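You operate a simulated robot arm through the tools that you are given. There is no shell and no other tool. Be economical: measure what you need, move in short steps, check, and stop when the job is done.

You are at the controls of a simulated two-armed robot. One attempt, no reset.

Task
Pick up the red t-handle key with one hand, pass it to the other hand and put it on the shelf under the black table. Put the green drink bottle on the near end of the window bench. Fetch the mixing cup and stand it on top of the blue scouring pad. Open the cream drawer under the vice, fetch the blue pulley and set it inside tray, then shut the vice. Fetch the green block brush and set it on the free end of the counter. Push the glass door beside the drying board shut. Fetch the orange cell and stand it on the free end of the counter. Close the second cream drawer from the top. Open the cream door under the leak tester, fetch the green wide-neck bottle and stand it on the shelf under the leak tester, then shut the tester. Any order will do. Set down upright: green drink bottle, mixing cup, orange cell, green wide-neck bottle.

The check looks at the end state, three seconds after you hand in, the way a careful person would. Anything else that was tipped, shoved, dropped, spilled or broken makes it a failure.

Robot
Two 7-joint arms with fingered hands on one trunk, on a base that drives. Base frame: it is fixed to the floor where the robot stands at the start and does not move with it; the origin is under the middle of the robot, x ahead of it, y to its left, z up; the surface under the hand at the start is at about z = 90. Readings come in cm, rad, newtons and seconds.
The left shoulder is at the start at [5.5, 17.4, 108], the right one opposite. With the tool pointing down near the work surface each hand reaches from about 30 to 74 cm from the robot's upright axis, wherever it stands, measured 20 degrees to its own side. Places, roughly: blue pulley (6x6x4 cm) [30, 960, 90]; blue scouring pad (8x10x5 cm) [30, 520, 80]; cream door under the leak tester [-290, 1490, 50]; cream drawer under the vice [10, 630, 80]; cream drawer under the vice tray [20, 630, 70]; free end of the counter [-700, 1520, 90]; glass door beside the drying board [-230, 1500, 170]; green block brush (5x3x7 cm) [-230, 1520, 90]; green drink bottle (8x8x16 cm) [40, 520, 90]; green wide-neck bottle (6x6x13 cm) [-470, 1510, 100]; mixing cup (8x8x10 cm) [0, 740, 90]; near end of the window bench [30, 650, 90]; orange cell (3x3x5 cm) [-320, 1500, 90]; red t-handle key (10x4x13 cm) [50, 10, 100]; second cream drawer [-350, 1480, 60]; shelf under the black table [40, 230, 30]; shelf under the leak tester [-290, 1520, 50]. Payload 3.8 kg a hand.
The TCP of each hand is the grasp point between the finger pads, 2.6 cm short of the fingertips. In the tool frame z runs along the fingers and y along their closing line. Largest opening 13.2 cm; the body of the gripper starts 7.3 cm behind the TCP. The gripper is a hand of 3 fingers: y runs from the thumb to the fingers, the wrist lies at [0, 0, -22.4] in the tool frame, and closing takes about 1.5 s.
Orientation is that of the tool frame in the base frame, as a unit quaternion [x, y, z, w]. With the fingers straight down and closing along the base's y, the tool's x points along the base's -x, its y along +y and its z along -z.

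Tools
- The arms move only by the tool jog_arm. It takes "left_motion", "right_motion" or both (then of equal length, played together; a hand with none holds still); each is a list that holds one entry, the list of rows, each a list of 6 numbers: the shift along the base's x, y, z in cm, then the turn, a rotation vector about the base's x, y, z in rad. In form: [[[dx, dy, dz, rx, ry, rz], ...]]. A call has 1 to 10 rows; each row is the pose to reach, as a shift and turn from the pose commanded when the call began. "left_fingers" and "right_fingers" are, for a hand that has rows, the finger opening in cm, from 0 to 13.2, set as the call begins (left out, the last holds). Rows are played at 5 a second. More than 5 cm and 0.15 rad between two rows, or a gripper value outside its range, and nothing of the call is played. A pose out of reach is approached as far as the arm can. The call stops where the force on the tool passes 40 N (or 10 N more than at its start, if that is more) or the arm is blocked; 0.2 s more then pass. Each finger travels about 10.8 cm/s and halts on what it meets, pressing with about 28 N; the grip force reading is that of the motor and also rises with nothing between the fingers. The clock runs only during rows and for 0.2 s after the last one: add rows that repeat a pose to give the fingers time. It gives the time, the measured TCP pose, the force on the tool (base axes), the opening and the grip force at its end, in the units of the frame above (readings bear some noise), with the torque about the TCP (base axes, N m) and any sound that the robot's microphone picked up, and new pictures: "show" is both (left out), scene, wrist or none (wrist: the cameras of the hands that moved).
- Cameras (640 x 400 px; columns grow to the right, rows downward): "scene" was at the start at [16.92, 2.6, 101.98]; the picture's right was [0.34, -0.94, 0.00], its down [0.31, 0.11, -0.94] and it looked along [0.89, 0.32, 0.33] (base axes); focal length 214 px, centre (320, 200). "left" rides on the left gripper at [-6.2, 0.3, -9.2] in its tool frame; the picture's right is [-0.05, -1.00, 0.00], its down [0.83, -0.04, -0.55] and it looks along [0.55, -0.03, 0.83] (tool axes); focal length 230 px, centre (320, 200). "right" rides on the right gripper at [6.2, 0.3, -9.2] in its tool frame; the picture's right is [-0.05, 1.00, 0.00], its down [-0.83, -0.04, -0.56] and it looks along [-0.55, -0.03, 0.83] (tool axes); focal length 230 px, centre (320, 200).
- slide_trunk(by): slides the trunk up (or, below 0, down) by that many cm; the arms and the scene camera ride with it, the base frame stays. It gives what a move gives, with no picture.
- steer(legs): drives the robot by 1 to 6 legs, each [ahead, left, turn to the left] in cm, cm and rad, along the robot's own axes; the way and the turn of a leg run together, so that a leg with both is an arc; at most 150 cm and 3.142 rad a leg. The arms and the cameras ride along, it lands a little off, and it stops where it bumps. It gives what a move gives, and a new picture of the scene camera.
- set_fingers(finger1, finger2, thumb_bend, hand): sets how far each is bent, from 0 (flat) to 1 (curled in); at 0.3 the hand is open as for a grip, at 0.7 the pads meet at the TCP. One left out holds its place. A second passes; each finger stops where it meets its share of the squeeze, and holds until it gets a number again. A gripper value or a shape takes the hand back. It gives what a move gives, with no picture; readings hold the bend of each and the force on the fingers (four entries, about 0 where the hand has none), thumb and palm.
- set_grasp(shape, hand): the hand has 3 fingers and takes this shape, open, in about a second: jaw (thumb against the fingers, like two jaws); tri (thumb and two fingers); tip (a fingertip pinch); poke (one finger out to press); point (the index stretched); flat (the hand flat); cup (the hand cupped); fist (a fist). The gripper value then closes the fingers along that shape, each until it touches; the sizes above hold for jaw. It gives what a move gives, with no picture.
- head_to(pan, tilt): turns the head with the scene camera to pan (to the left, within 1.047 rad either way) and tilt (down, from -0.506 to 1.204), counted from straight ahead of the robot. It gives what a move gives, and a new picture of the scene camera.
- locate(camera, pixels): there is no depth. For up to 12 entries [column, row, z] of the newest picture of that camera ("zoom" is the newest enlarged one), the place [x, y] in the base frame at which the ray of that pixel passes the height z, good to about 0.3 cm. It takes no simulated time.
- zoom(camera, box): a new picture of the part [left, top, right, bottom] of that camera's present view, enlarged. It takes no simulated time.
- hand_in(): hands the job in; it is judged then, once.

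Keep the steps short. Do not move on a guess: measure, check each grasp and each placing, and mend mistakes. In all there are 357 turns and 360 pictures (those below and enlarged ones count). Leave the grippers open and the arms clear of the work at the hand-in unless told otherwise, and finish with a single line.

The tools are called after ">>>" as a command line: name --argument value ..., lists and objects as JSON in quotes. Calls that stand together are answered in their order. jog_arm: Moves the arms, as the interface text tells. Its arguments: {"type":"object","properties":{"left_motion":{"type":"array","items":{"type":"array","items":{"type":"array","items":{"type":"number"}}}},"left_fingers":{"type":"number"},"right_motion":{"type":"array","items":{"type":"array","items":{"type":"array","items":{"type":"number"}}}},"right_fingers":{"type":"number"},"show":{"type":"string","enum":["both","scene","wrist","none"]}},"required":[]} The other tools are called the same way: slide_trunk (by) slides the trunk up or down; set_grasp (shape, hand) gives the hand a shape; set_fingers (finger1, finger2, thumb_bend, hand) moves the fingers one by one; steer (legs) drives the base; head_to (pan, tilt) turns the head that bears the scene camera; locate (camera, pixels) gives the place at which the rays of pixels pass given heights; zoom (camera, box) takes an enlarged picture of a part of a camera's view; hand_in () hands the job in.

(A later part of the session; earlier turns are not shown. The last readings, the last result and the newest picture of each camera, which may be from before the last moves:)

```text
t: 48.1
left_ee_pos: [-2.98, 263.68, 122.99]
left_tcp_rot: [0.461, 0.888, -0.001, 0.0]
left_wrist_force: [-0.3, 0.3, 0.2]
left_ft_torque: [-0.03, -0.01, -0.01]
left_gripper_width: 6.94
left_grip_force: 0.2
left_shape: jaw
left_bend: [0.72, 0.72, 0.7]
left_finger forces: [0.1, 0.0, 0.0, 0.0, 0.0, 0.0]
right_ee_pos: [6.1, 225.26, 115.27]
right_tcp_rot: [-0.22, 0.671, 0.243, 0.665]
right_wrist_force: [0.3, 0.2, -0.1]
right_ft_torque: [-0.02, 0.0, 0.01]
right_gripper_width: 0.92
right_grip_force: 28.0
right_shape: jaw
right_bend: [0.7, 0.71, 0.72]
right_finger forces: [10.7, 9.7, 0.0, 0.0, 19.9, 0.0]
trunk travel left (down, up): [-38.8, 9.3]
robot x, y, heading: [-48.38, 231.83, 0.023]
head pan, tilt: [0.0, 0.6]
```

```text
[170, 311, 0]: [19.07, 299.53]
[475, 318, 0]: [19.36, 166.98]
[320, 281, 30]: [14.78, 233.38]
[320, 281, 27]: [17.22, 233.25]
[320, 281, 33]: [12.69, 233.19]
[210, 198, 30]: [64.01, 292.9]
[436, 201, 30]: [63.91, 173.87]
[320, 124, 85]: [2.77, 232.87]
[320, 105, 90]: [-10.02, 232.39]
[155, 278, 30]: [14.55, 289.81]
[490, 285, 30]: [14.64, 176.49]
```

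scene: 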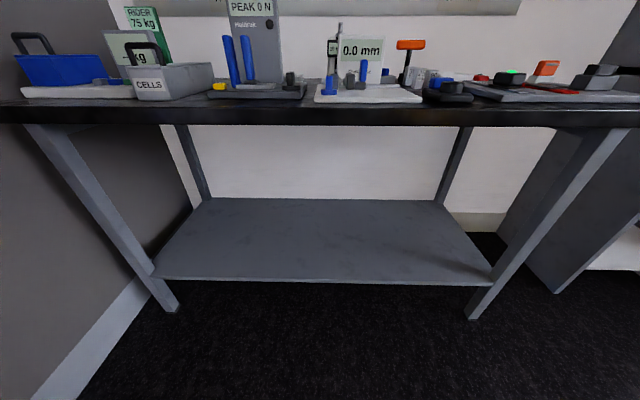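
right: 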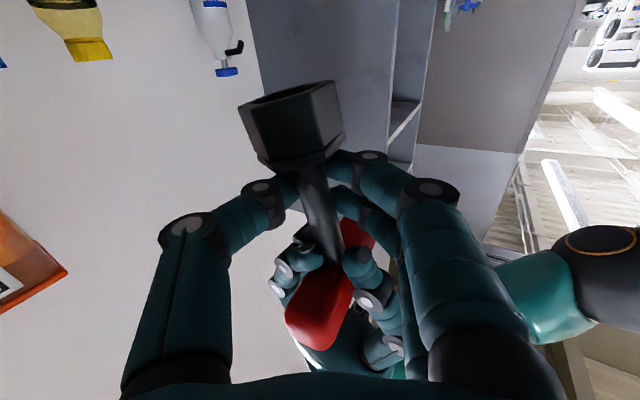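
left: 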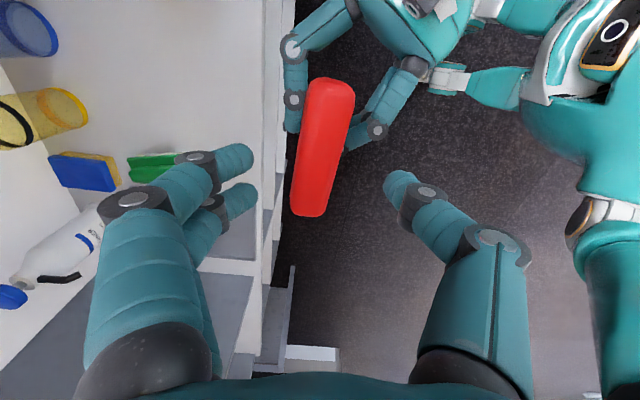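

Shelf front edge near x≈19, z≈27. Lower the trunk fully first.

>>> slide_trunk --by -38

>>> jog_arm --right_motion '[[[0, -1, -4, 0, 0, -0.06], [0, -2, -8, 0, 0, -0.12], [0, -3, -12, 0, 0, -0.18], [0, -4, -16, 0, 0, -0.24], [0, -5, -20, 0, 0, -0.3], [0, -6, -24, 0, 0, -0.36], [0, -7, -28, 0, 0, -0.42], [0, -7, -32, 0, 0, -0.48], [0, -7, -35, 0, 0, -0.54]]]' --show "both"

```text
t: 50.8
left_ee_pos: [6.72, 263.84, 77.53]
left_tcp_rot: [0.458, 0.874, -0.086, -0.138]
left_wrist_force: [-9.2, 1.3, 7.8]
left_ft_torque: [-0.56, -1.25, -0.31]
left_gripper_width: 6.93
left_grip_force: 0.2
left_shape: jaw
left_bend: [0.72, 0.72, 0.7]
left_finger forces: [0.1, 0.1, 0.0, 0.0, 0.0, 0.1]
right_ee_pos: [10.31, 225.54, 76.82]
right_tcp_rot: [-0.204, 0.715, 0.256, 0.618]
right_wrist_force: [-2.3, 0.4, -0.7]
right_ft_torque: [0.06, -0.13, -0.05]
right_gripper_width: 0.42
right_grip_force: 28.1
right_shape: jaw
right_bend: [0.71, 0.73, 0.74]
right_finger forces: [0.0, 0.0, 0.0, 0.0, 0.0, 0.0]
trunk travel left (down, up): [-7.6, 40.6]
robot x, y, heading: [-48.02, 231.73, 0.022]
head pan, tilt: [0.0, 0.6]
stopped: the force on the tool passed its limit at 61 N (the readings are from after the stop); the commanded pose is now the measured one
```

```text
t: 52.8
left_ee_pos: [6.82, 263.86, 77.53]
left_tcp_rot: [0.456, 0.875, -0.084, -0.138]
left_wrist_force: [-7.2, 2.0, 15.1]
left_ft_torque: [-0.93, -1.6, -0.21]
left_gripper_width: 6.95
left_grip_force: 0.1
left_shape: jaw
left_bend: [0.72, 0.72, 0.7]
left_finger forces: [0.0, 0.1, 0.0, 0.0, 0.0, 0.0]
right_ee_pos: [10.18, 218.51, 41.78]
right_tcp_rot: [-0.008, 0.742, 0.081, 0.665]
right_wrist_force: [-0.9, 0.3, -2.4]
right_ft_torque: [-0.01, -0.02, 0.04]
right_gripper_width: 0.43
right_grip_force: 28.2
right_shape: jaw
right_bend: [0.71, 0.73, 0.74]
right_finger forces: [1.1, 1.7, 0.1, 0.0, 1.4, 0.0]
trunk travel left (down, up): [-7.6, 40.6]
robot x, y, heading: [-48.28, 231.52, 0.027]
head pan, tilt: [0.0, 0.6]
```

scene: 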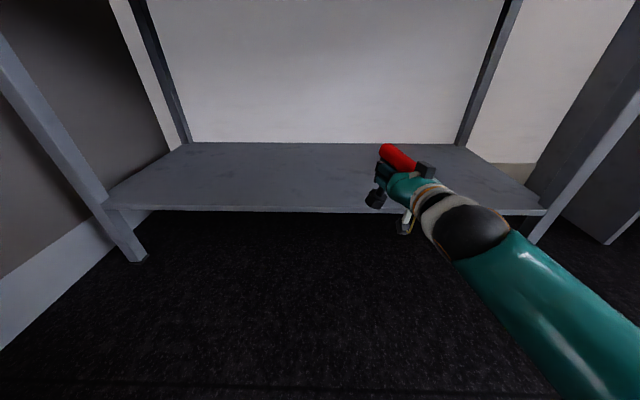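
right: 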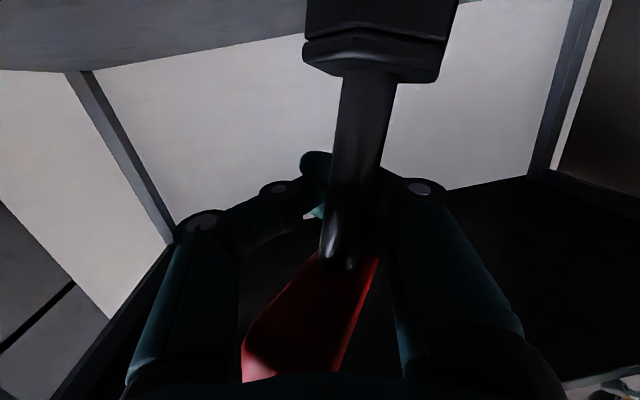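

The slide was stopped by a contact, and the key shifted in the right hand. Look closely.

>>> zoom --camera "scene" --box '[330, 120, 490, 240]'

>>> head_to --pan 0.7 --tilt 0.1

```text
3.33 times, centred on (410, 180) of scene
```

zoom: 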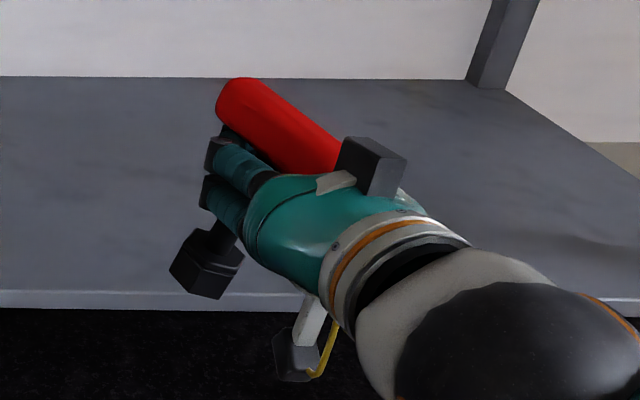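

```text
t: 53.8
left_ee_pos: [6.9, 263.74, 77.4]
left_tcp_rot: [0.456, 0.875, -0.085, -0.137]
left_wrist_force: [-4.6, 1.0, 16.5]
left_ft_torque: [-0.99, -1.65, -0.11]
left_gripper_width: 6.96
left_grip_force: 0.0
left_shape: jaw
left_bend: [0.72, 0.72, 0.7]
left_finger forces: [0.1, 0.0, 0.0, 0.0, 0.1, 0.1]
right_ee_pos: [10.34, 218.49, 42.02]
right_tcp_rot: [-0.007, 0.743, 0.082, 0.665]
right_wrist_force: [-0.4, 0.2, -1.6]
right_ft_torque: [-0.01, -0.04, 0.02]
right_gripper_width: 0.4
right_grip_force: 28.0
right_shape: jaw
right_bend: [0.71, 0.73, 0.74]
right_finger forces: [1.2, 1.5, 0.0, 0.0, 1.5, 0.0]
trunk travel left (down, up): [-7.6, 40.6]
robot x, y, heading: [-48.15, 231.75, 0.024]
head pan, tilt: [0.7, 0.099]
```

scene: 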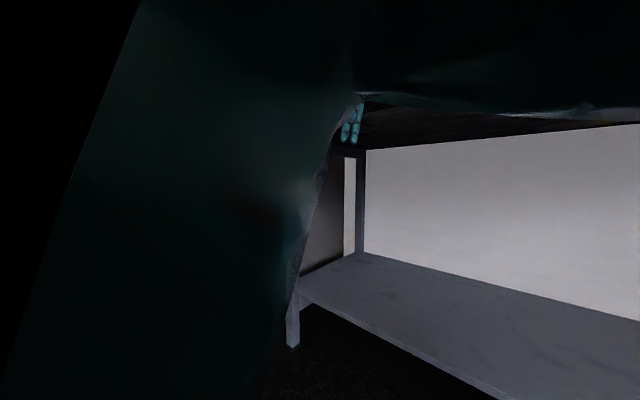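

The left hand's camera bracket seems hooked on the table edge (pushed up 16 N). Lift the left hand slowly, then draw it back.

>>> jog_arm --left_motion '[[[0, 0, 3, 0, 0, 0], [0, 0, 6, 0, 0, 0], [0, 0, 10, 0, 0, 0], [0, 0, 14, 0, 0, 0], [-3, 0, 15, 0, 0, 0], [-6, 0, 15, 0, 0, 0], [-9, 0, 15, 0, 0, 0]]]' --show "both"

```text
t: 55.4
left_ee_pos: [-2.25, 256.48, 80.54]
left_tcp_rot: [0.457, 0.875, -0.085, -0.136]
left_wrist_force: [0.3, -0.7, -0.2]
left_ft_torque: [0.01, -0.03, -0.05]
left_gripper_width: 6.95
left_grip_force: 0.2
left_shape: jaw
left_bend: [0.72, 0.72, 0.7]
left_finger forces: [0.0, 0.0, 0.0, 0.0, 0.0, 0.1]
left hand out of reach, approached as far as the arm can: row 1, 2, 3, 4, 5, 6, 7
right_ee_pos: [10.29, 218.47, 41.79]
right_tcp_rot: [-0.007, 0.743, 0.082, 0.664]
right_wrist_force: [0.5, 0.4, -2.9]
right_ft_torque: [-0.01, -0.05, 0.03]
right_gripper_width: 0.4
right_grip_force: 27.5
right_shape: jaw
right_bend: [0.71, 0.73, 0.74]
right_finger forces: [1.1, 1.7, 0.1, 0.0, 1.5, 0.0]
trunk travel left (down, up): [-7.6, 40.6]
robot x, y, heading: [-47.9, 231.82, 0.024]
head pan, tilt: [0.7, 0.099]
```

scene: 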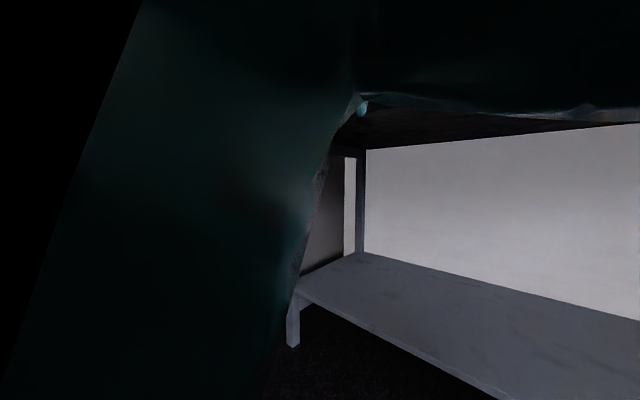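
left: 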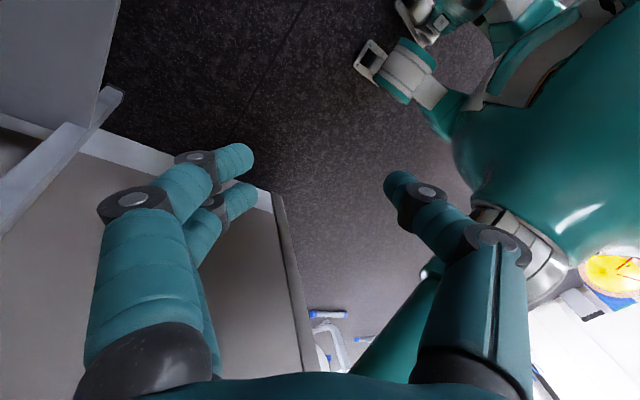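

Left is free now. Fold the left hand back and out to the side, away from the table.

>>> jog_arm --left_motion '[[[-4, 2, 0, 0, 0, 0], [-8, 4, 0, 0, 0, 0], [-12, 6, 0, 0, 0, 0], [-16, 8, 0, 0, 0, 0], [-20, 10, 0, 0, 0, 0], [-23, 12, 0, 0, 0, 0]]]' --show "none"

>>> head_to --pan 0.0 --tilt 0.3

```text
t: 56.8
left_ee_pos: [-23.09, 260.94, 77.18]
left_tcp_rot: [0.447, 0.882, -0.089, -0.125]
left_wrist_force: [19.7, 4.0, 1.2]
left_ft_torque: [-0.14, 0.46, 0.34]
left_gripper_width: 5.87
left_grip_force: 0.0
left_shape: jaw
left_bend: [0.72, 0.72, 0.7]
left_finger forces: [0.0, 0.0, 0.0, 0.0, 0.1, 0.0]
left hand out of reach, approached as far as the arm can: row 1, 2, 3, 4, 5, 6
right_ee_pos: [10.29, 218.39, 41.67]
right_tcp_rot: [-0.007, 0.744, 0.081, 0.664]
right_wrist_force: [0.1, 0.1, -2.3]
right_ft_torque: [-0.03, -0.05, -0.01]
right_gripper_width: 0.42
right_grip_force: 27.8
right_shape: jaw
right_bend: [0.71, 0.73, 0.74]
right_finger forces: [0.9, 1.6, 0.0, 0.1, 1.4, 0.1]
trunk travel left (down, up): [-7.6, 40.6]
robot x, y, heading: [-47.97, 231.45, 0.028]
head pan, tilt: [0.7, 0.099]
stopped in row 6 (left hand): the force on the tool passed its limit at 72 N (the readings are from after the stop); the commanded pose is now the measured one
```

```text
t: 57.9
left_ee_pos: [-23.1, 260.86, 77.05]
left_tcp_rot: [0.447, 0.881, -0.09, -0.126]
left_wrist_force: [30.4, -2.2, 10.2]
left_ft_torque: [-0.23, 1.09, 0.76]
left_gripper_width: 5.87
left_grip_force: 0.0
left_shape: jaw
left_bend: [0.72, 0.72, 0.7]
left_finger forces: [0.0, 0.0, 0.0, 0.1, 0.0, 0.1]
right_ee_pos: [10.35, 218.42, 41.79]
right_tcp_rot: [-0.006, 0.743, 0.081, 0.664]
right_wrist_force: [0.3, 0.2, -1.2]
right_ft_torque: [-0.01, -0.06, 0.01]
right_gripper_width: 0.44
right_grip_force: 27.6
right_shape: jaw
right_bend: [0.71, 0.73, 0.74]
right_finger forces: [0.9, 1.7, 0.0, 0.0, 1.5, 0.0]
trunk travel left (down, up): [-7.6, 40.6]
robot x, y, heading: [-48.13, 231.36, 0.023]
head pan, tilt: [0.0, 0.3]
```

scene: 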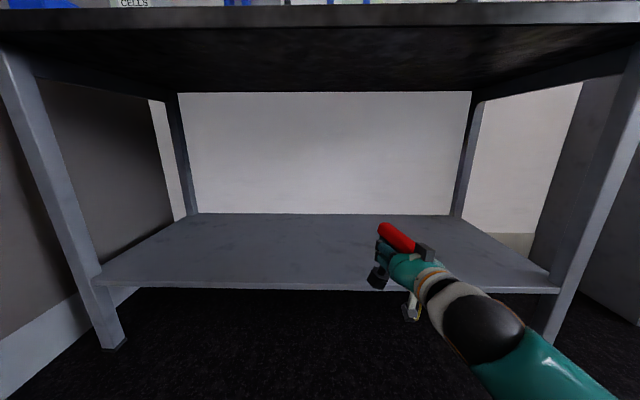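

The left hand pressed against my own body; ease it forward 5 cm.

>>> jog_arm --left_motion '[[[2, 1, 0, 0, 0, 0], [5, 2, 0, 0, 0, 0]]]' --show "none"

>>> locate --camera "scene" --pixels '[[320, 290, 28], [320, 290, 25], [320, 290, 30], [380, 289, 35], [114, 347, 0], [320, 22, 80], [320, 2, 83], [320, 30, 78]]'

```text
t: 58.7
left_ee_pos: [-18.2, 262.37, 80.03]
left_tcp_rot: [0.474, 0.877, -0.061, -0.038]
left_wrist_force: [0.7, -0.4, 0.4]
left_ft_torque: [0.0, 0.04, 0.01]
left_gripper_width: 6.97
left_grip_force: 0.1
left_shape: jaw
left_bend: [0.72, 0.72, 0.7]
left_finger forces: [0.1, 0.1, 0.1, 0.0, 0.1, 0.0]
left hand out of reach, approached as far as the arm can: row 1
right_ee_pos: [10.4, 218.43, 41.77]
right_tcp_rot: [-0.008, 0.744, 0.082, 0.663]
right_wrist_force: [0.7, -0.3, -1.6]
right_ft_torque: [-0.01, -0.05, 0.02]
right_gripper_width: 0.4
right_grip_force: 28.2
right_shape: jaw
right_bend: [0.71, 0.73, 0.74]
right_finger forces: [1.0, 1.7, 0.0, 0.0, 1.4, 0.0]
trunk travel left (down, up): [-7.6, 40.6]
robot x, y, heading: [-48.31, 231.76, 0.021]
head pan, tilt: [0.0, 0.3]
stopped in row 2 (left hand): the arm was blocked; the commanded pose is now the measured one
```

```text
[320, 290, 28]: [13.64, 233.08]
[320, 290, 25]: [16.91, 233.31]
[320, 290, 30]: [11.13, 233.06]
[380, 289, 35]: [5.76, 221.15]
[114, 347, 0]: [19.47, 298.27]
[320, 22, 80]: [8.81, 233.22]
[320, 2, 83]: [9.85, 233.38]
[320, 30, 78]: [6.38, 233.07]
```

Left is free. Drive 14 cm closer, then check.

>>> steer --legs '[[14, 0, 0]]'

```text
t: 60.0
left_ee_pos: [-4.44, 262.67, 80.07]
left_tcp_rot: [0.474, 0.878, -0.06, -0.038]
left_wrist_force: [0.0, 0.2, 0.5]
left_ft_torque: [0.01, 0.0, -0.01]
left_gripper_width: 6.97
left_grip_force: 0.1
left_shape: jaw
left_bend: [0.72, 0.72, 0.7]
left_finger forces: [0.0, 0.0, 0.0, 0.1, 0.0, 0.0]
right_ee_pos: [24.32, 218.91, 41.9]
right_tcp_rot: [-0.007, 0.744, 0.082, 0.664]
right_wrist_force: [0.2, 0.2, -2.7]
right_ft_torque: [-0.05, -0.07, -0.03]
right_gripper_width: 0.42
right_grip_force: 28.0
right_shape: jaw
right_bend: [0.71, 0.73, 0.74]
right_finger forces: [0.9, 1.7, 0.0, 0.1, 1.4, 0.1]
trunk travel left (down, up): [-7.6, 40.6]
robot x, y, heading: [-34.14, 232.21, 0.025]
head pan, tilt: [0.0, 0.3]
```

scene: 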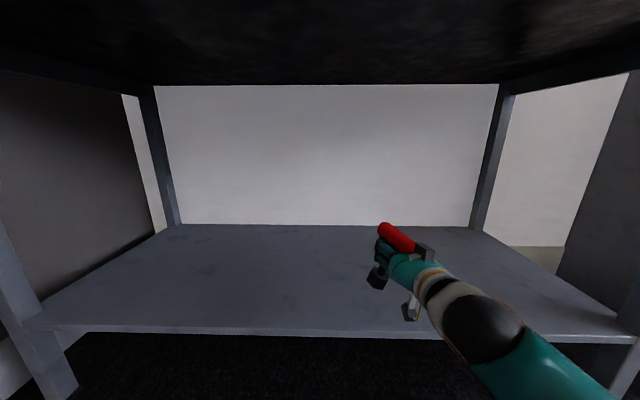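

Hand is above the shelf. Zoom to judge the key's tilt and the shelf edge.

>>> zoom --camera "scene" --box '[340, 210, 450, 350]'

>>> zoom --camera "right" --box '[120, 0, 560, 400]'

```text
2.86 times, centred on (395, 280) of scene
```

zoom: 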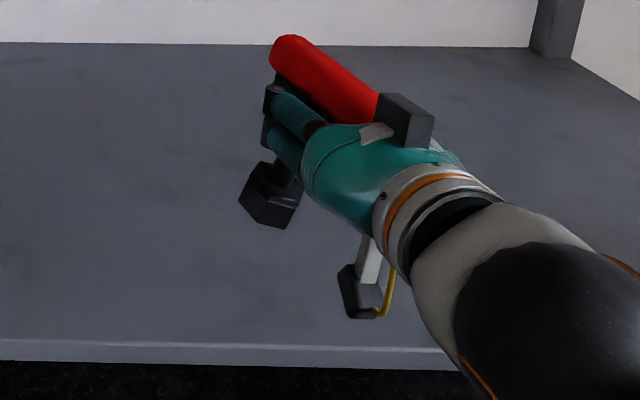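

```text
1.00 times, centred on (340, 200) of right (not enlarged: the box is as wide or as high as the picture)
```

zoom: 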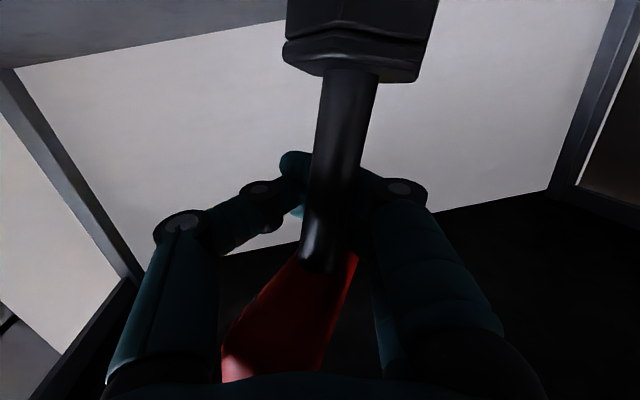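

The foot now hangs about 7.7 cm below the TCP, lower than the camera, leaning ~10° forward-left. Tilt the hand to make the key upright while moving 6 cm deeper over the shelf.

>>> jog_arm --right_motion '[[[1.5, 0, 0, -0.05, 0.05, 0], [3, 0, 0, -0.09, 0.1, 0], [4.5, 0, 0, -0.13, 0.14, 0], [6, 0, 0, -0.17, 0.18, 0]]]' --show "both"

```text
t: 61.0
left_ee_pos: [-4.33, 262.73, 80.07]
left_tcp_rot: [0.475, 0.877, -0.06, -0.038]
left_wrist_force: [0.5, -1.2, 0.4]
left_ft_torque: [-0.02, 0.02, -0.01]
left_gripper_width: 6.92
left_grip_force: 0.2
left_shape: jaw
left_bend: [0.72, 0.72, 0.7]
left_finger forces: [0.0, 0.1, 0.0, 0.1, 0.0, 0.0]
right_ee_pos: [30.22, 218.81, 41.65]
right_tcp_rot: [-0.056, 0.805, 0.019, 0.591]
right_wrist_force: [0.3, 0.7, -1.4]
right_ft_torque: [-0.01, -0.01, -0.03]
right_gripper_width: 0.42
right_grip_force: 27.8
right_shape: jaw
right_bend: [0.71, 0.73, 0.74]
right_finger forces: [1.2, 1.7, 0.1, 0.0, 1.2, 0.1]
trunk travel left (down, up): [-7.6, 40.6]
robot x, y, heading: [-34.29, 232.26, 0.026]
head pan, tilt: [0.0, 0.3]
```

scene: 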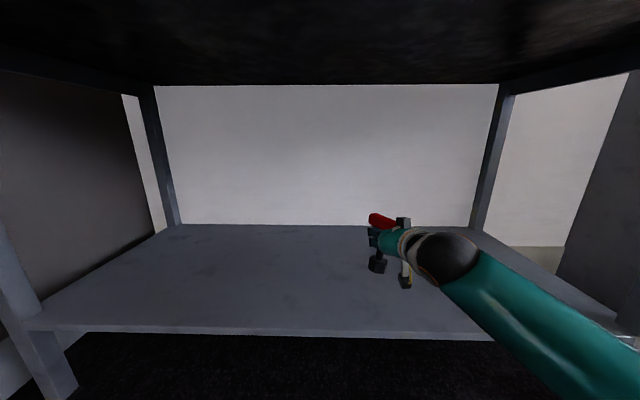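
right: 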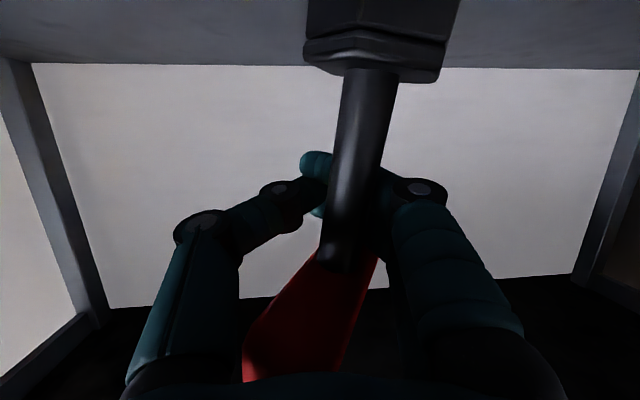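

Lower 6 cm and check the force and view.

>>> jog_arm --right_motion '[[[0, 0, -2, 0, 0, 0], [0, 0, -4, 0, 0, 0], [0, 0, -6, 0, 0, 0]]]' --show "none"

>>> zoom --camera "scene" --box '[320, 200, 460, 340]'

```text
t: 61.8
left_ee_pos: [-4.26, 262.66, 79.92]
left_tcp_rot: [0.474, 0.878, -0.062, -0.038]
left_wrist_force: [-1.0, 0.8, -0.7]
left_ft_torque: [0.0, -0.02, -0.01]
left_gripper_width: 6.95
left_grip_force: 0.0
left_shape: jaw
left_bend: [0.72, 0.72, 0.7]
left_finger forces: [0.1, 0.0, 0.1, 0.0, 0.0, 0.0]
right_ee_pos: [30.31, 218.9, 35.78]
right_tcp_rot: [-0.056, 0.804, 0.019, 0.592]
right_wrist_force: [0.7, 0.2, -1.1]
right_ft_torque: [-0.02, -0.04, 0.01]
right_gripper_width: 0.43
right_grip_force: 27.7
right_shape: jaw
right_bend: [0.71, 0.73, 0.74]
right_finger forces: [1.1, 1.6, 0.0, 0.0, 1.2, 0.1]
trunk travel left (down, up): [-7.6, 40.6]
robot x, y, heading: [-34.32, 232.13, 0.024]
head pan, tilt: [0.0, 0.3]
```

```text
2.86 times, centred on (390, 270) of scene
```

zoom: 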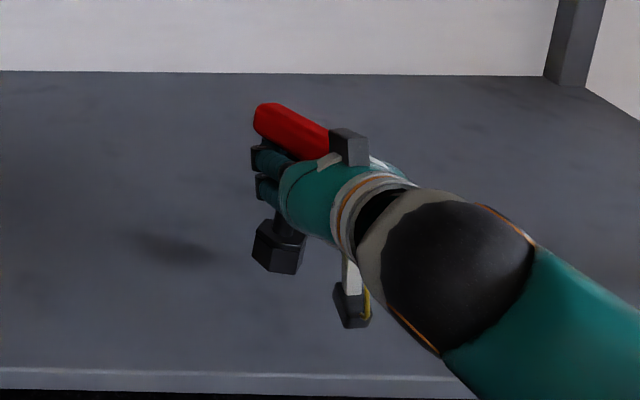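

>>> jog_arm --right_motion '[[[0, 0, -0.5, 0, 0, 0], [0, 0, -1, 0, 0, 0], [0, 0, -1.5, 0, 0, 0]]]' --show "none"

>>> zoom --camera "scene" --box '[320, 200, 460, 340]'

```text
t: 62.6
left_ee_pos: [-4.32, 262.84, 80.02]
left_tcp_rot: [0.474, 0.878, -0.061, -0.037]
left_wrist_force: [0.2, -0.1, 0.5]
left_ft_torque: [0.02, -0.02, -0.01]
left_gripper_width: 6.96
left_grip_force: 0.2
left_shape: jaw
left_bend: [0.72, 0.72, 0.7]
left_finger forces: [0.0, 0.0, 0.0, 0.0, 0.1, 0.0]
right_ee_pos: [30.3, 218.82, 34.24]
right_tcp_rot: [-0.056, 0.805, 0.019, 0.591]
right_wrist_force: [-0.2, -0.1, -1.0]
right_ft_torque: [-0.03, -0.07, 0.0]
right_gripper_width: 0.41
right_grip_force: 28.0
right_shape: jaw
right_bend: [0.71, 0.73, 0.74]
right_finger forces: [1.2, 1.7, 0.0, 0.1, 1.2, 0.0]
trunk travel left (down, up): [-7.6, 40.6]
robot x, y, heading: [-34.15, 231.98, 0.027]
head pan, tilt: [0.0, 0.3]
```

```text
2.86 times, centred on (390, 270) of scene
```

zoom: 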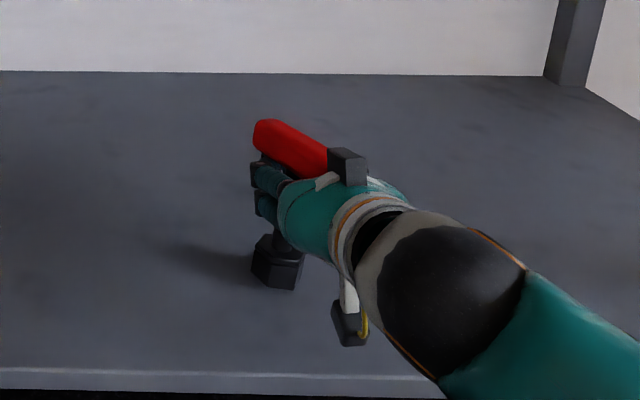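

>>> jog_arm --right_motion '[[[0, 0, -0.4, 0, 0, 0], [0, 0, -0.8, 0, 0, 0]]]' --show "none"

>>> zoom --camera "scene" --box '[320, 200, 460, 340]'

```text
t: 63.2
left_ee_pos: [-4.38, 262.83, 80.09]
left_tcp_rot: [0.474, 0.878, -0.061, -0.038]
left_wrist_force: [0.5, 0.1, -0.6]
left_ft_torque: [0.01, 0.0, 0.03]
left_gripper_width: 6.96
left_grip_force: 0.0
left_shape: jaw
left_bend: [0.72, 0.72, 0.7]
left_finger forces: [0.0, 0.0, 0.0, 0.0, 0.0, 0.0]
right_ee_pos: [30.22, 218.95, 33.56]
right_tcp_rot: [-0.056, 0.803, 0.02, 0.593]
right_wrist_force: [-0.2, 0.2, 2.9]
right_ft_torque: [0.03, 0.06, 0.0]
right_gripper_width: 0.4
right_grip_force: 28.5
right_shape: jaw
right_bend: [0.71, 0.73, 0.74]
right_finger forces: [1.3, 0.0, 0.0, 0.0, 1.3, 0.2]
trunk travel left (down, up): [-7.6, 40.6]
robot x, y, heading: [-34.35, 231.95, 0.028]
head pan, tilt: [0.0, 0.3]
```

```text
2.86 times, centred on (390, 270) of scene
```

zoom: 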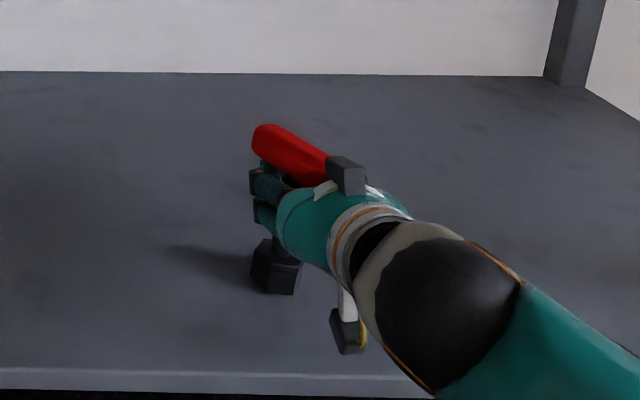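

The foot rests on the shelf (wrist force changed to +2.9 N). Open the fingers a bit and watch.

>>> jog_arm --right_motion '[[[0, 0, -0.1, 0, 0, 0], [0, 0, -0.1, 0, 0, 0], [0, 0, -0.1, 0, 0, 0]]]' --right_fingers 2.5 --show "wrist"

>>> zoom --camera "scene" --box '[320, 200, 460, 340]'

```text
t: 64.0
left_ee_pos: [-4.36, 262.77, 80.06]
left_tcp_rot: [0.474, 0.877, -0.061, -0.038]
left_wrist_force: [0.6, 0.3, -0.2]
left_ft_torque: [0.03, 0.0, -0.01]
left_gripper_width: 6.94
left_grip_force: 0.1
left_shape: jaw
left_bend: [0.72, 0.72, 0.7]
left_finger forces: [0.0, 0.0, 0.0, 0.0, 0.1, 0.0]
right_ee_pos: [30.3, 218.87, 33.33]
right_tcp_rot: [-0.056, 0.804, 0.019, 0.591]
right_wrist_force: [0.1, 0.0, -0.5]
right_ft_torque: [-0.02, 0.01, 0.01]
right_gripper_width: 2.47
right_grip_force: 0.1
right_shape: jaw
right_bend: [0.73, 0.73, 0.7]
right_finger forces: [0.0, 0.0, 0.0, 0.0, 0.0, 0.2]
trunk travel left (down, up): [-7.6, 40.6]
robot x, y, heading: [-34.31, 232.0, 0.024]
head pan, tilt: [0.0, 0.3]
```

right: 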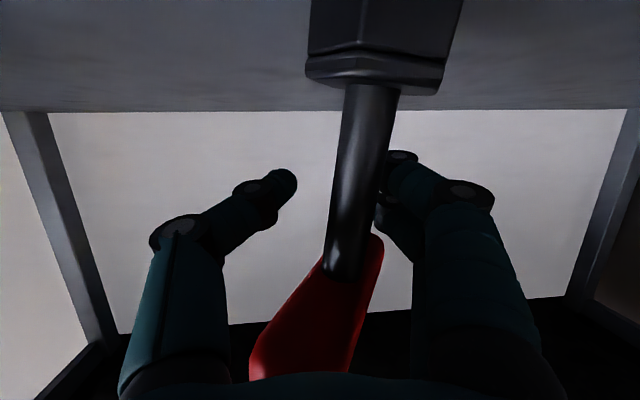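

```text
2.86 times, centred on (390, 270) of scene
```

zoom: 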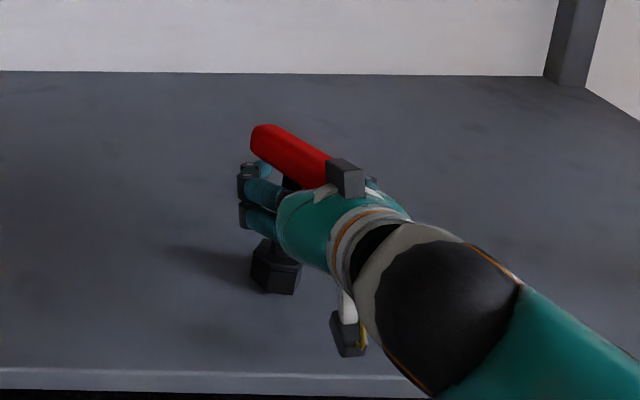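

The key stands; palm reads only 0.2 N. Open wider and back out 1 cm to check that it stays upright.

>>> jog_arm --right_motion '[[[0, 0, 0, 0, 0, 0], [0, 0, 0, 0, 0, 0], [-0.4, 0, 0, 0, 0, 0], [-0.8, 0, 0, 0, 0, 0]]]' --right_fingers 8 --show "wrist"

>>> zoom --camera "scene" --box '[320, 200, 460, 340]'

```text
t: 65.0
left_ee_pos: [-4.29, 262.77, 80.01]
left_tcp_rot: [0.475, 0.877, -0.061, -0.037]
left_wrist_force: [0.9, -0.3, 0.4]
left_ft_torque: [0.01, 0.0, 0.02]
left_gripper_width: 6.96
left_grip_force: 0.0
left_shape: jaw
left_bend: [0.72, 0.72, 0.7]
left_finger forces: [0.0, 0.0, 0.0, 0.0, 0.0, 0.0]
right_ee_pos: [29.47, 218.82, 33.4]
right_tcp_rot: [-0.055, 0.804, 0.018, 0.592]
right_wrist_force: [-0.6, 0.1, 0.5]
right_ft_torque: [0.0, -0.01, 0.04]
right_gripper_width: 7.94
right_grip_force: 0.0
right_shape: jaw
right_bend: [0.71, 0.71, 0.71]
right_finger forces: [0.0, 0.0, 0.0, 0.0, 0.0, 0.1]
trunk travel left (down, up): [-7.6, 40.6]
robot x, y, heading: [-34.17, 232.08, 0.026]
head pan, tilt: [0.0, 0.3]
```

right: 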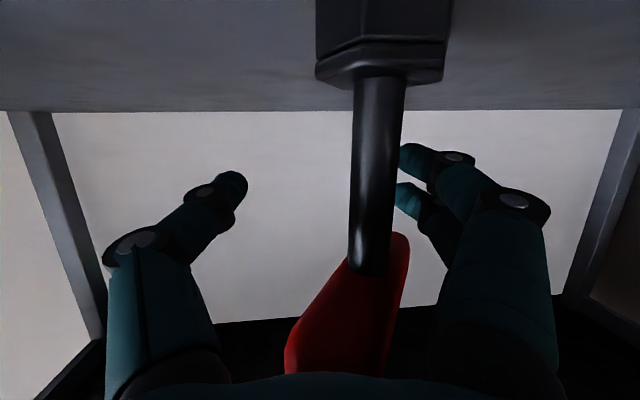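

```text
2.86 times, centred on (390, 270) of scene
```

zoom: 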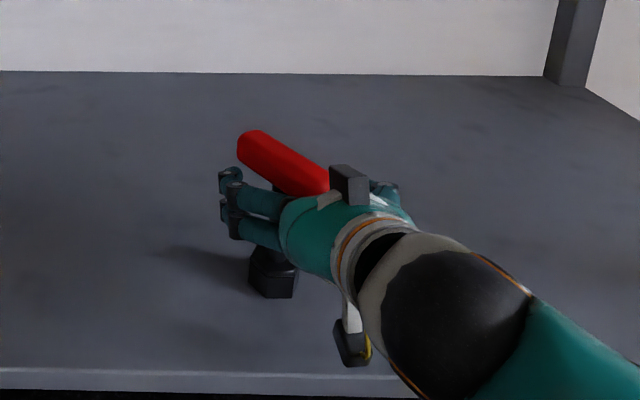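

>>> jog_arm --right_motion '[[[-0.5, 0, 0, 0, 0, 0], [-1, 0, 0, 0, 0, 0], [-1, 0, 0, 0, 0, 0]]]' --show "wrist"

>>> zoom --camera "scene" --box '[320, 200, 460, 340]'

```text
t: 65.8
left_ee_pos: [-4.38, 262.8, 80.09]
left_tcp_rot: [0.474, 0.878, -0.062, -0.038]
left_wrist_force: [-0.6, 1.1, 0.4]
left_ft_torque: [-0.02, 0.02, 0.0]
left_gripper_width: 6.97
left_grip_force: 0.2
left_shape: jaw
left_bend: [0.72, 0.72, 0.7]
left_finger forces: [0.1, 0.0, 0.1, 0.0, 0.0, 0.1]
right_ee_pos: [28.51, 218.94, 33.36]
right_tcp_rot: [-0.056, 0.804, 0.02, 0.592]
right_wrist_force: [0.1, -0.3, 0.6]
right_ft_torque: [0.0, -0.02, 0.03]
right_gripper_width: 7.94
right_grip_force: 0.0
right_shape: jaw
right_bend: [0.71, 0.71, 0.71]
right_finger forces: [0.0, 0.0, 0.1, 0.0, 0.0, 0.0]
trunk travel left (down, up): [-7.6, 40.6]
robot x, y, heading: [-34.03, 232.24, 0.026]
head pan, tilt: [0.0, 0.3]
```

right: 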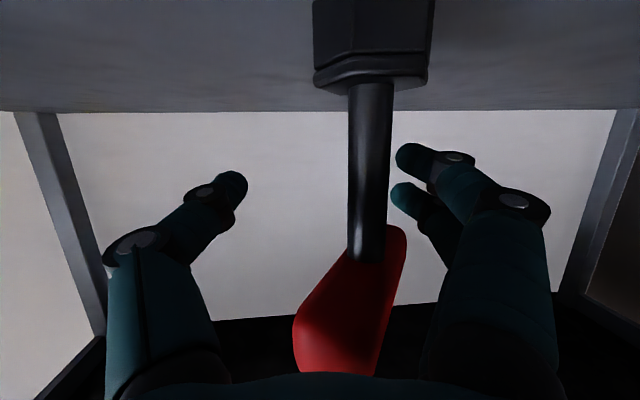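

```text
2.86 times, centred on (390, 270) of scene
```

zoom: 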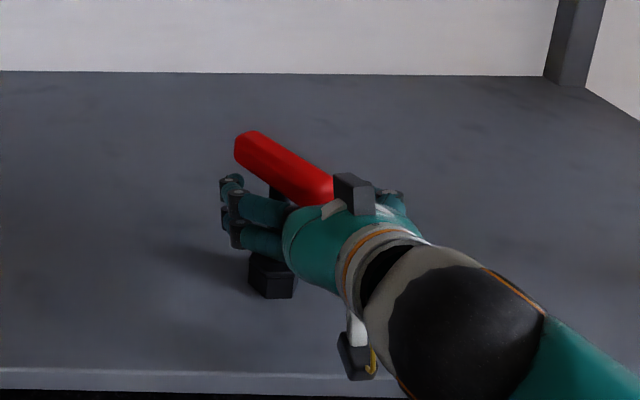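

Key stays put while the hand retreats. Centre it between fingers (+y 1.2) and back out fully.

>>> jog_arm --right_motion '[[[-0.8, 0.6, 0, 0, 0, 0], [-1.6, 1.2, 0, 0, 0, 0], [-4, 1.2, 0, 0, 0, 0], [-7, 1.2, 0, 0, 0, 0], [-10, 1.2, 0, 0, 0, 0], [-13, 1.2, 0, 0, 0, 0]]]' --show "both"

```text
t: 67.2
left_ee_pos: [-4.34, 262.73, 80.04]
left_tcp_rot: [0.474, 0.878, -0.061, -0.037]
left_wrist_force: [-0.3, 0.0, 0.1]
left_ft_torque: [0.0, 0.0, 0.0]
left_gripper_width: 6.97
left_grip_force: 0.0
left_shape: jaw
left_bend: [0.72, 0.72, 0.7]
left_finger forces: [0.1, 0.1, 0.0, 0.1, 0.0, 0.1]
right_ee_pos: [15.34, 220.09, 33.46]
right_tcp_rot: [-0.056, 0.804, 0.019, 0.592]
right_wrist_force: [0.3, -0.5, -0.8]
right_ft_torque: [0.01, 0.01, -0.02]
right_gripper_width: 7.98
right_grip_force: 0.1
right_shape: jaw
right_bend: [0.71, 0.71, 0.71]
right_finger forces: [0.0, 0.1, 0.0, 0.1, 0.0, 0.0]
trunk travel left (down, up): [-7.6, 40.6]
robot x, y, heading: [-34.04, 232.12, 0.029]
head pan, tilt: [0.0, 0.3]
```

scene: 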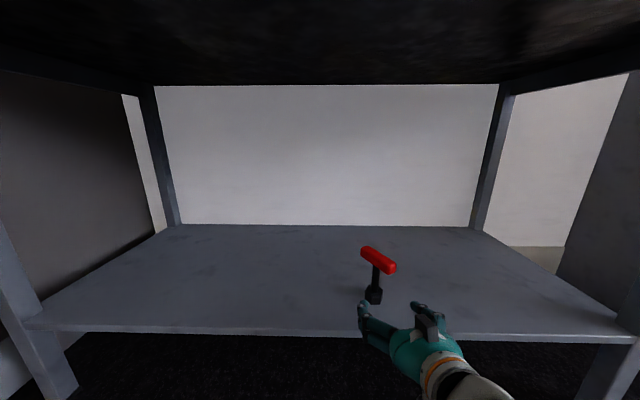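
right: 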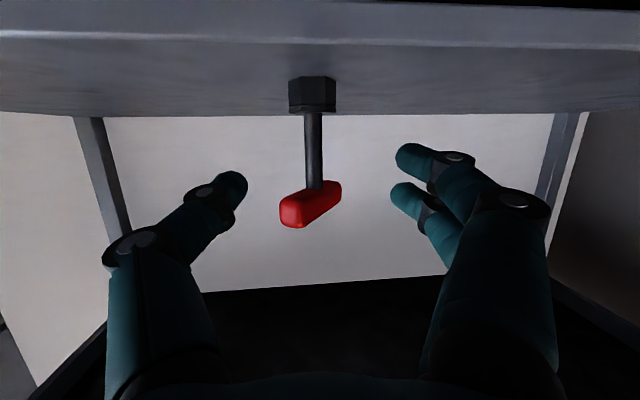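

Key stands upright on the shelf. Back away and raise the trunk; then check the tabletop.

>>> steer --legs '[[-45, 0, 0]]'

>>> slide_trunk --by 31

>>> head_to --pan 0.0 --tilt 0.3

```text
t: 69.9
left_ee_pos: [-49.43, 261.61, 80.12]
left_tcp_rot: [0.473, 0.878, -0.061, -0.037]
left_wrist_force: [-0.2, -0.5, -0.2]
left_ft_torque: [0.02, -0.01, 0.01]
left_gripper_width: 6.94
left_grip_force: 0.1
left_shape: jaw
left_bend: [0.72, 0.72, 0.7]
left_finger forces: [0.0, 0.1, 0.1, 0.0, 0.1, 0.0]
right_ee_pos: [-29.63, 219.13, 33.44]
right_tcp_rot: [-0.057, 0.804, 0.019, 0.591]
right_wrist_force: [0.5, 0.6, 0.0]
right_ft_torque: [-0.02, 0.02, 0.02]
right_gripper_width: 7.95
right_grip_force: 0.0
right_shape: jaw
right_bend: [0.71, 0.71, 0.71]
right_finger forces: [0.1, 0.1, 0.0, 0.0, 0.0, 0.0]
trunk travel left (down, up): [-7.6, 40.6]
robot x, y, heading: [-79.16, 230.55, 0.027]
head pan, tilt: [0.0, 0.3]
```

scene: 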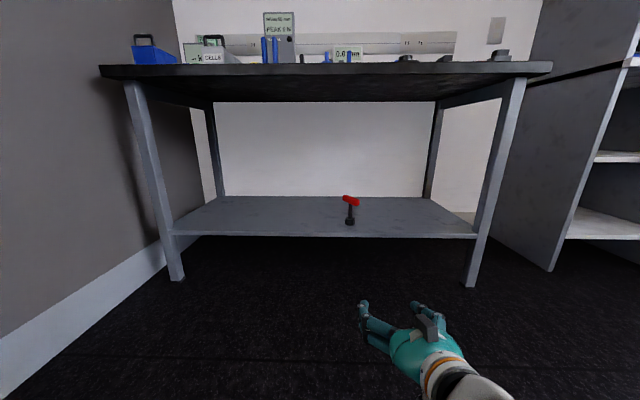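

```text
t: 73.0
left_ee_pos: [-49.36, 261.59, 110.99]
left_tcp_rot: [0.472, 0.878, -0.061, -0.038]
left_wrist_force: [-0.5, -0.6, -0.6]
left_ft_torque: [-0.01, -0.04, 0.01]
left_gripper_width: 6.94
left_grip_force: 0.0
left_shape: jaw
left_bend: [0.72, 0.72, 0.7]
left_finger forces: [0.0, 0.0, 0.0, 0.1, 0.0, 0.0]
right_ee_pos: [-29.62, 219.04, 64.44]
right_tcp_rot: [-0.057, 0.805, 0.019, 0.591]
right_wrist_force: [-0.8, 0.0, -0.8]
right_ft_torque: [0.02, -0.01, 0.0]
right_gripper_width: 7.92
right_grip_force: 0.1
right_shape: jaw
right_bend: [0.71, 0.71, 0.71]
right_finger forces: [0.0, 0.1, 0.0, 0.1, 0.0, 0.1]
trunk travel left (down, up): [-38.6, 9.6]
robot x, y, heading: [-79.4, 230.57, 0.028]
head pan, tilt: [0.0, 0.3]
```

```text
t: 73.6
left_ee_pos: [-49.56, 261.61, 111.07]
left_tcp_rot: [0.473, 0.878, -0.061, -0.038]
left_wrist_force: [-0.1, 1.2, -0.5]
left_ft_torque: [-0.01, -0.03, -0.01]
left_gripper_width: 6.95
left_grip_force: 0.0
left_shape: jaw
left_bend: [0.72, 0.72, 0.7]
left_finger forces: [0.0, 0.0, 0.0, 0.1, 0.0, 0.0]
right_ee_pos: [-29.56, 219.14, 64.31]
right_tcp_rot: [-0.058, 0.804, 0.021, 0.592]
right_wrist_force: [-0.1, 0.3, 0.1]
right_ft_torque: [-0.04, 0.0, 0.01]
right_gripper_width: 7.94
right_grip_force: 0.0
right_shape: jaw
right_bend: [0.71, 0.71, 0.71]
right_finger forces: [0.1, 0.1, 0.1, 0.0, 0.0, 0.0]
trunk travel left (down, up): [-38.6, 9.6]
robot x, y, heading: [-79.25, 230.6, 0.027]
head pan, tilt: [0.0, 0.3]
```

scene: 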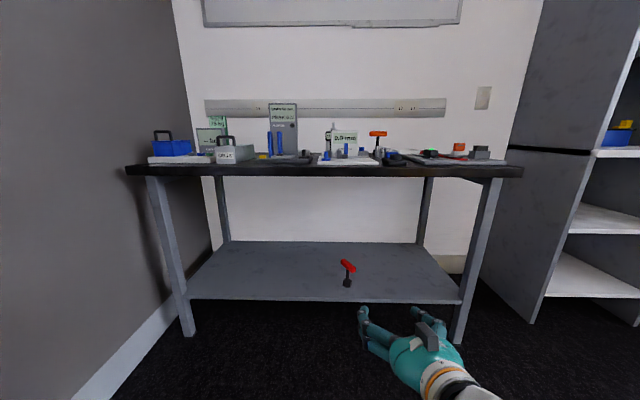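

Tabletop unchanged. Raise the right hand and turn it back to point down for travelling.

>>> jog_arm --right_motion '[[[0, 0, 4.8, 0, 0.12, 0], [0, 0, 9.6, 0, 0.24, 0], [0, 0, 14.4, 0, 0.36, 0], [0, 0, 19, 0, 0.48, 0], [0, 0, 24, 0, 0.6, 0], [0, 0, 28.5, 0, 0.72, 0], [0, 0, 33, 0, 0.84, 0], [-2, 0, 38, 0, 0.96, 0], [-4, 0, 42, 0, 1.08, 0], [-6, 0, 46, 0, 1.2, 0]]]' --show "none"

>>> steer --legs '[[-42, 0, 0], [0, 0, 1.54]]'

```text
refused: row 8 steps farther than a row can; nothing moved
```

```text
t: 80.0
left_ee_pos: [-151.36, 259.93, 110.95]
left_tcp_rot: [-0.279, 0.958, -0.069, 0.017]
left_wrist_force: [0.7, -0.3, -0.4]
left_ft_torque: [0.0, 0.05, 0.01]
left_gripper_width: 6.94
left_grip_force: 0.1
left_shape: jaw
left_bend: [0.72, 0.72, 0.7]
left_finger forces: [0.1, 0.1, 0.0, 0.0, 0.0, 0.1]
right_ee_pos: [-108.46, 279.05, 64.39]
right_tcp_rot: [0.604, -0.533, -0.429, -0.408]
right_wrist_force: [0.2, 0.5, -0.3]
right_ft_torque: [-0.01, 0.02, 0.0]
right_gripper_width: 7.96
right_grip_force: 0.1
right_shape: jaw
right_bend: [0.71, 0.71, 0.71]
right_finger forces: [0.1, 0.1, 0.1, 0.0, 0.0, 0.0]
trunk travel left (down, up): [-38.6, 9.6]
robot x, y, heading: [-121.38, 229.49, 1.583]
head pan, tilt: [0.0, 0.3]
```

scene: 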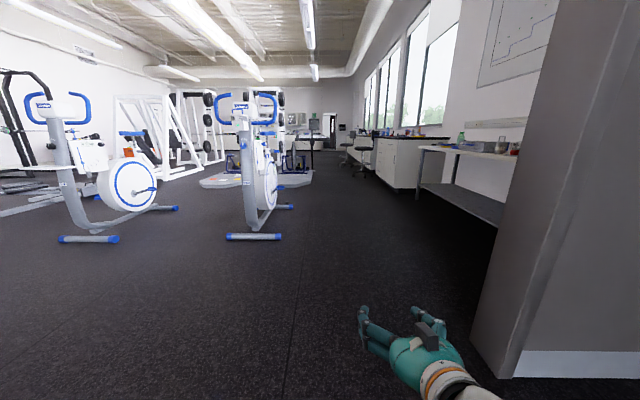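

Clear aisle ahead along x≈−120; exercise bike at (255,235), table and cabinets on the right. Raise the right hand and measure obstacles.

>>> jog_arm --right_motion '[[[0, 0, 4.5, -0.12, 0, 0], [0, 0, 9, -0.24, 0, 0], [0, 0, 13.5, -0.36, 0, 0], [0, 0, 18, -0.48, 0, 0], [0, 0, 22.5, -0.6, 0, 0], [0, 0, 27, -0.72, 0, 0], [0, 0, 31.5, -0.84, 0, 0], [0, -2, 36, -0.96, 0, 0], [0, -4, 40.5, -1.08, 0, 0], [0, -6, 45, -1.2, 0, 0]]]' --show "none"

>>> locate --camera "scene" --pixels '[[282, 236, 0], [292, 207, 0], [410, 189, 0], [474, 222, 0], [347, 170, 0], [394, 184, 0], [300, 187, 0], [352, 178, 0], [376, 180, 0], [418, 147, 90], [470, 345, 0]]'

>>> zoom --camera "scene" --box '[190, 90, 540, 260]'

```text
t: 82.2
left_ee_pos: [-151.52, 259.79, 111.11]
left_tcp_rot: [-0.279, 0.958, -0.069, 0.017]
left_wrist_force: [0.6, 0.0, -0.3]
left_ft_torque: [0.03, 0.0, -0.01]
left_gripper_width: 6.93
left_grip_force: 0.0
left_shape: jaw
left_bend: [0.72, 0.72, 0.7]
left_finger forces: [0.0, 0.1, 0.1, 0.0, 0.0, 0.1]
right_ee_pos: [-108.57, 272.99, 109.54]
right_tcp_rot: [0.73, -0.682, -0.053, 0.005]
right_wrist_force: [0.2, -0.5, 0.5]
right_ft_torque: [-0.04, -0.01, -0.01]
right_gripper_width: 7.95
right_grip_force: 0.0
right_shape: jaw
right_bend: [0.71, 0.71, 0.71]
right_finger forces: [0.0, 0.0, 0.0, 0.1, 0.0, 0.0]
trunk travel left (down, up): [-38.6, 9.6]
robot x, y, heading: [-121.25, 229.64, 1.581]
head pan, tilt: [0.0, 0.3]
```

```text
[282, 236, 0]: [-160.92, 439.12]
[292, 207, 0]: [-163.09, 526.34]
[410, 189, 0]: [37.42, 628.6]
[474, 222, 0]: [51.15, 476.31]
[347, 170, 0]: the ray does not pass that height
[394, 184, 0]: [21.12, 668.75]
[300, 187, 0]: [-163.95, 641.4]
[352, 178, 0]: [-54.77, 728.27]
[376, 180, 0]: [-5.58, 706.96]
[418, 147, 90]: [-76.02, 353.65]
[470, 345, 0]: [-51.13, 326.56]
```

```text
1.83 times, centred on (365, 175) of scene
```

zoom: 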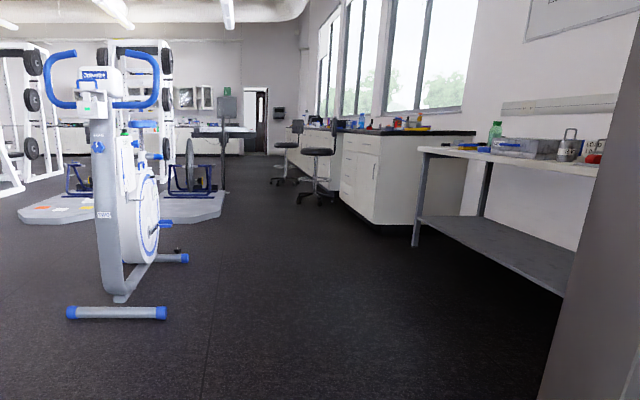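

Drive along the aisle (shift 14 cm right to clear the bike), to y≈520, then turn to face +x.

>>> steer --legs '[[0, -14, 0], [145, 0, 0], [145, 0, 0], [0, 0, -1.58]]'

```text
t: 93.5
left_ee_pos: [-140.23, 446.06, 111.77]
left_tcp_rot: [-0.286, 0.956, -0.057, 0.017]
left_wrist_force: [0.2, -0.8, 0.5]
left_ft_torque: [-0.01, 0.01, 0.01]
left_gripper_width: 6.96
left_grip_force: 0.1
left_shape: jaw
left_bend: [0.72, 0.72, 0.7]
left_finger forces: [0.1, 0.0, 0.1, 0.0, 0.0, 0.0]
right_ee_pos: [-97.07, 459.67, 109.38]
right_tcp_rot: [0.732, -0.679, -0.056, 0.006]
right_wrist_force: [1.1, 0.0, 0.2]
right_ft_torque: [0.01, -0.03, 0.02]
right_gripper_width: 7.99
right_grip_force: 0.1
right_shape: jaw
right_bend: [0.71, 0.71, 0.71]
right_finger forces: [0.0, 0.0, 0.0, 0.0, 0.0, 0.0]
trunk travel left (down, up): [-38.6, 9.6]
robot x, y, heading: [-110.24, 416.55, 1.593]
head pan, tilt: [0.0, 0.3]
stopped in leg 3: the robot was blocked; the commanded pose is now the measured one
```

scene: 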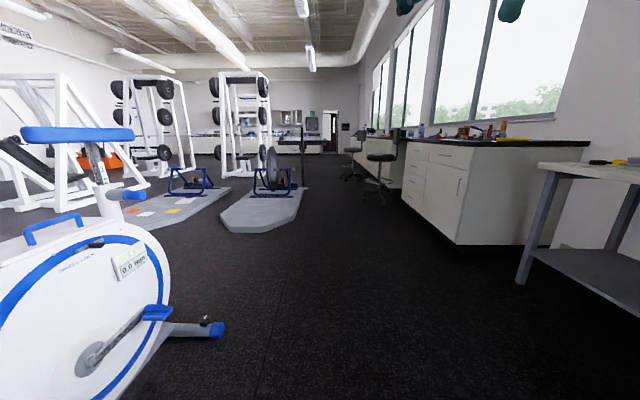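

The left elbow bumped the bike. Move sideways away from it by 35 cm and continue.

>>> steer --legs '[[0, -35, 0]]'

```text
t: 97.1
left_ee_pos: [-105.78, 446.99, 111.27]
left_tcp_rot: [-0.286, 0.956, -0.062, 0.017]
left_wrist_force: [0.1, 0.5, -0.4]
left_ft_torque: [0.02, 0.0, -0.02]
left_gripper_width: 6.96
left_grip_force: 0.2
left_shape: jaw
left_bend: [0.72, 0.72, 0.7]
left_finger forces: [0.1, 0.0, 0.1, 0.1, 0.0, 0.1]
right_ee_pos: [-62.73, 460.8, 109.3]
right_tcp_rot: [0.732, -0.679, -0.052, 0.006]
right_wrist_force: [0.6, -0.7, -0.4]
right_ft_torque: [0.02, 0.01, 0.03]
right_gripper_width: 7.96
right_grip_force: 0.1
right_shape: jaw
right_bend: [0.71, 0.71, 0.71]
right_finger forces: [0.0, 0.1, 0.1, 0.0, 0.0, 0.1]
trunk travel left (down, up): [-38.6, 9.6]
robot x, y, heading: [-74.95, 417.45, 1.592]
head pan, tilt: [0.0, 0.3]
```

scene: 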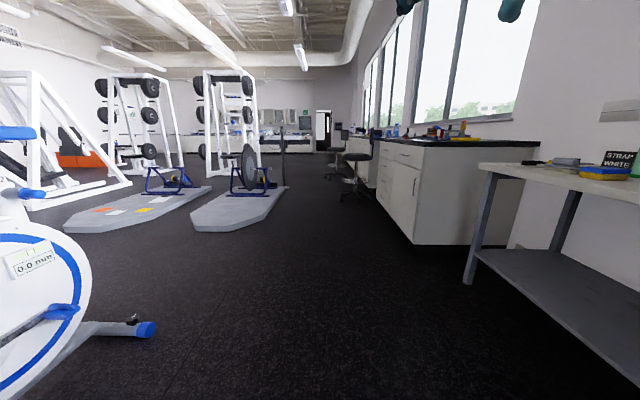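

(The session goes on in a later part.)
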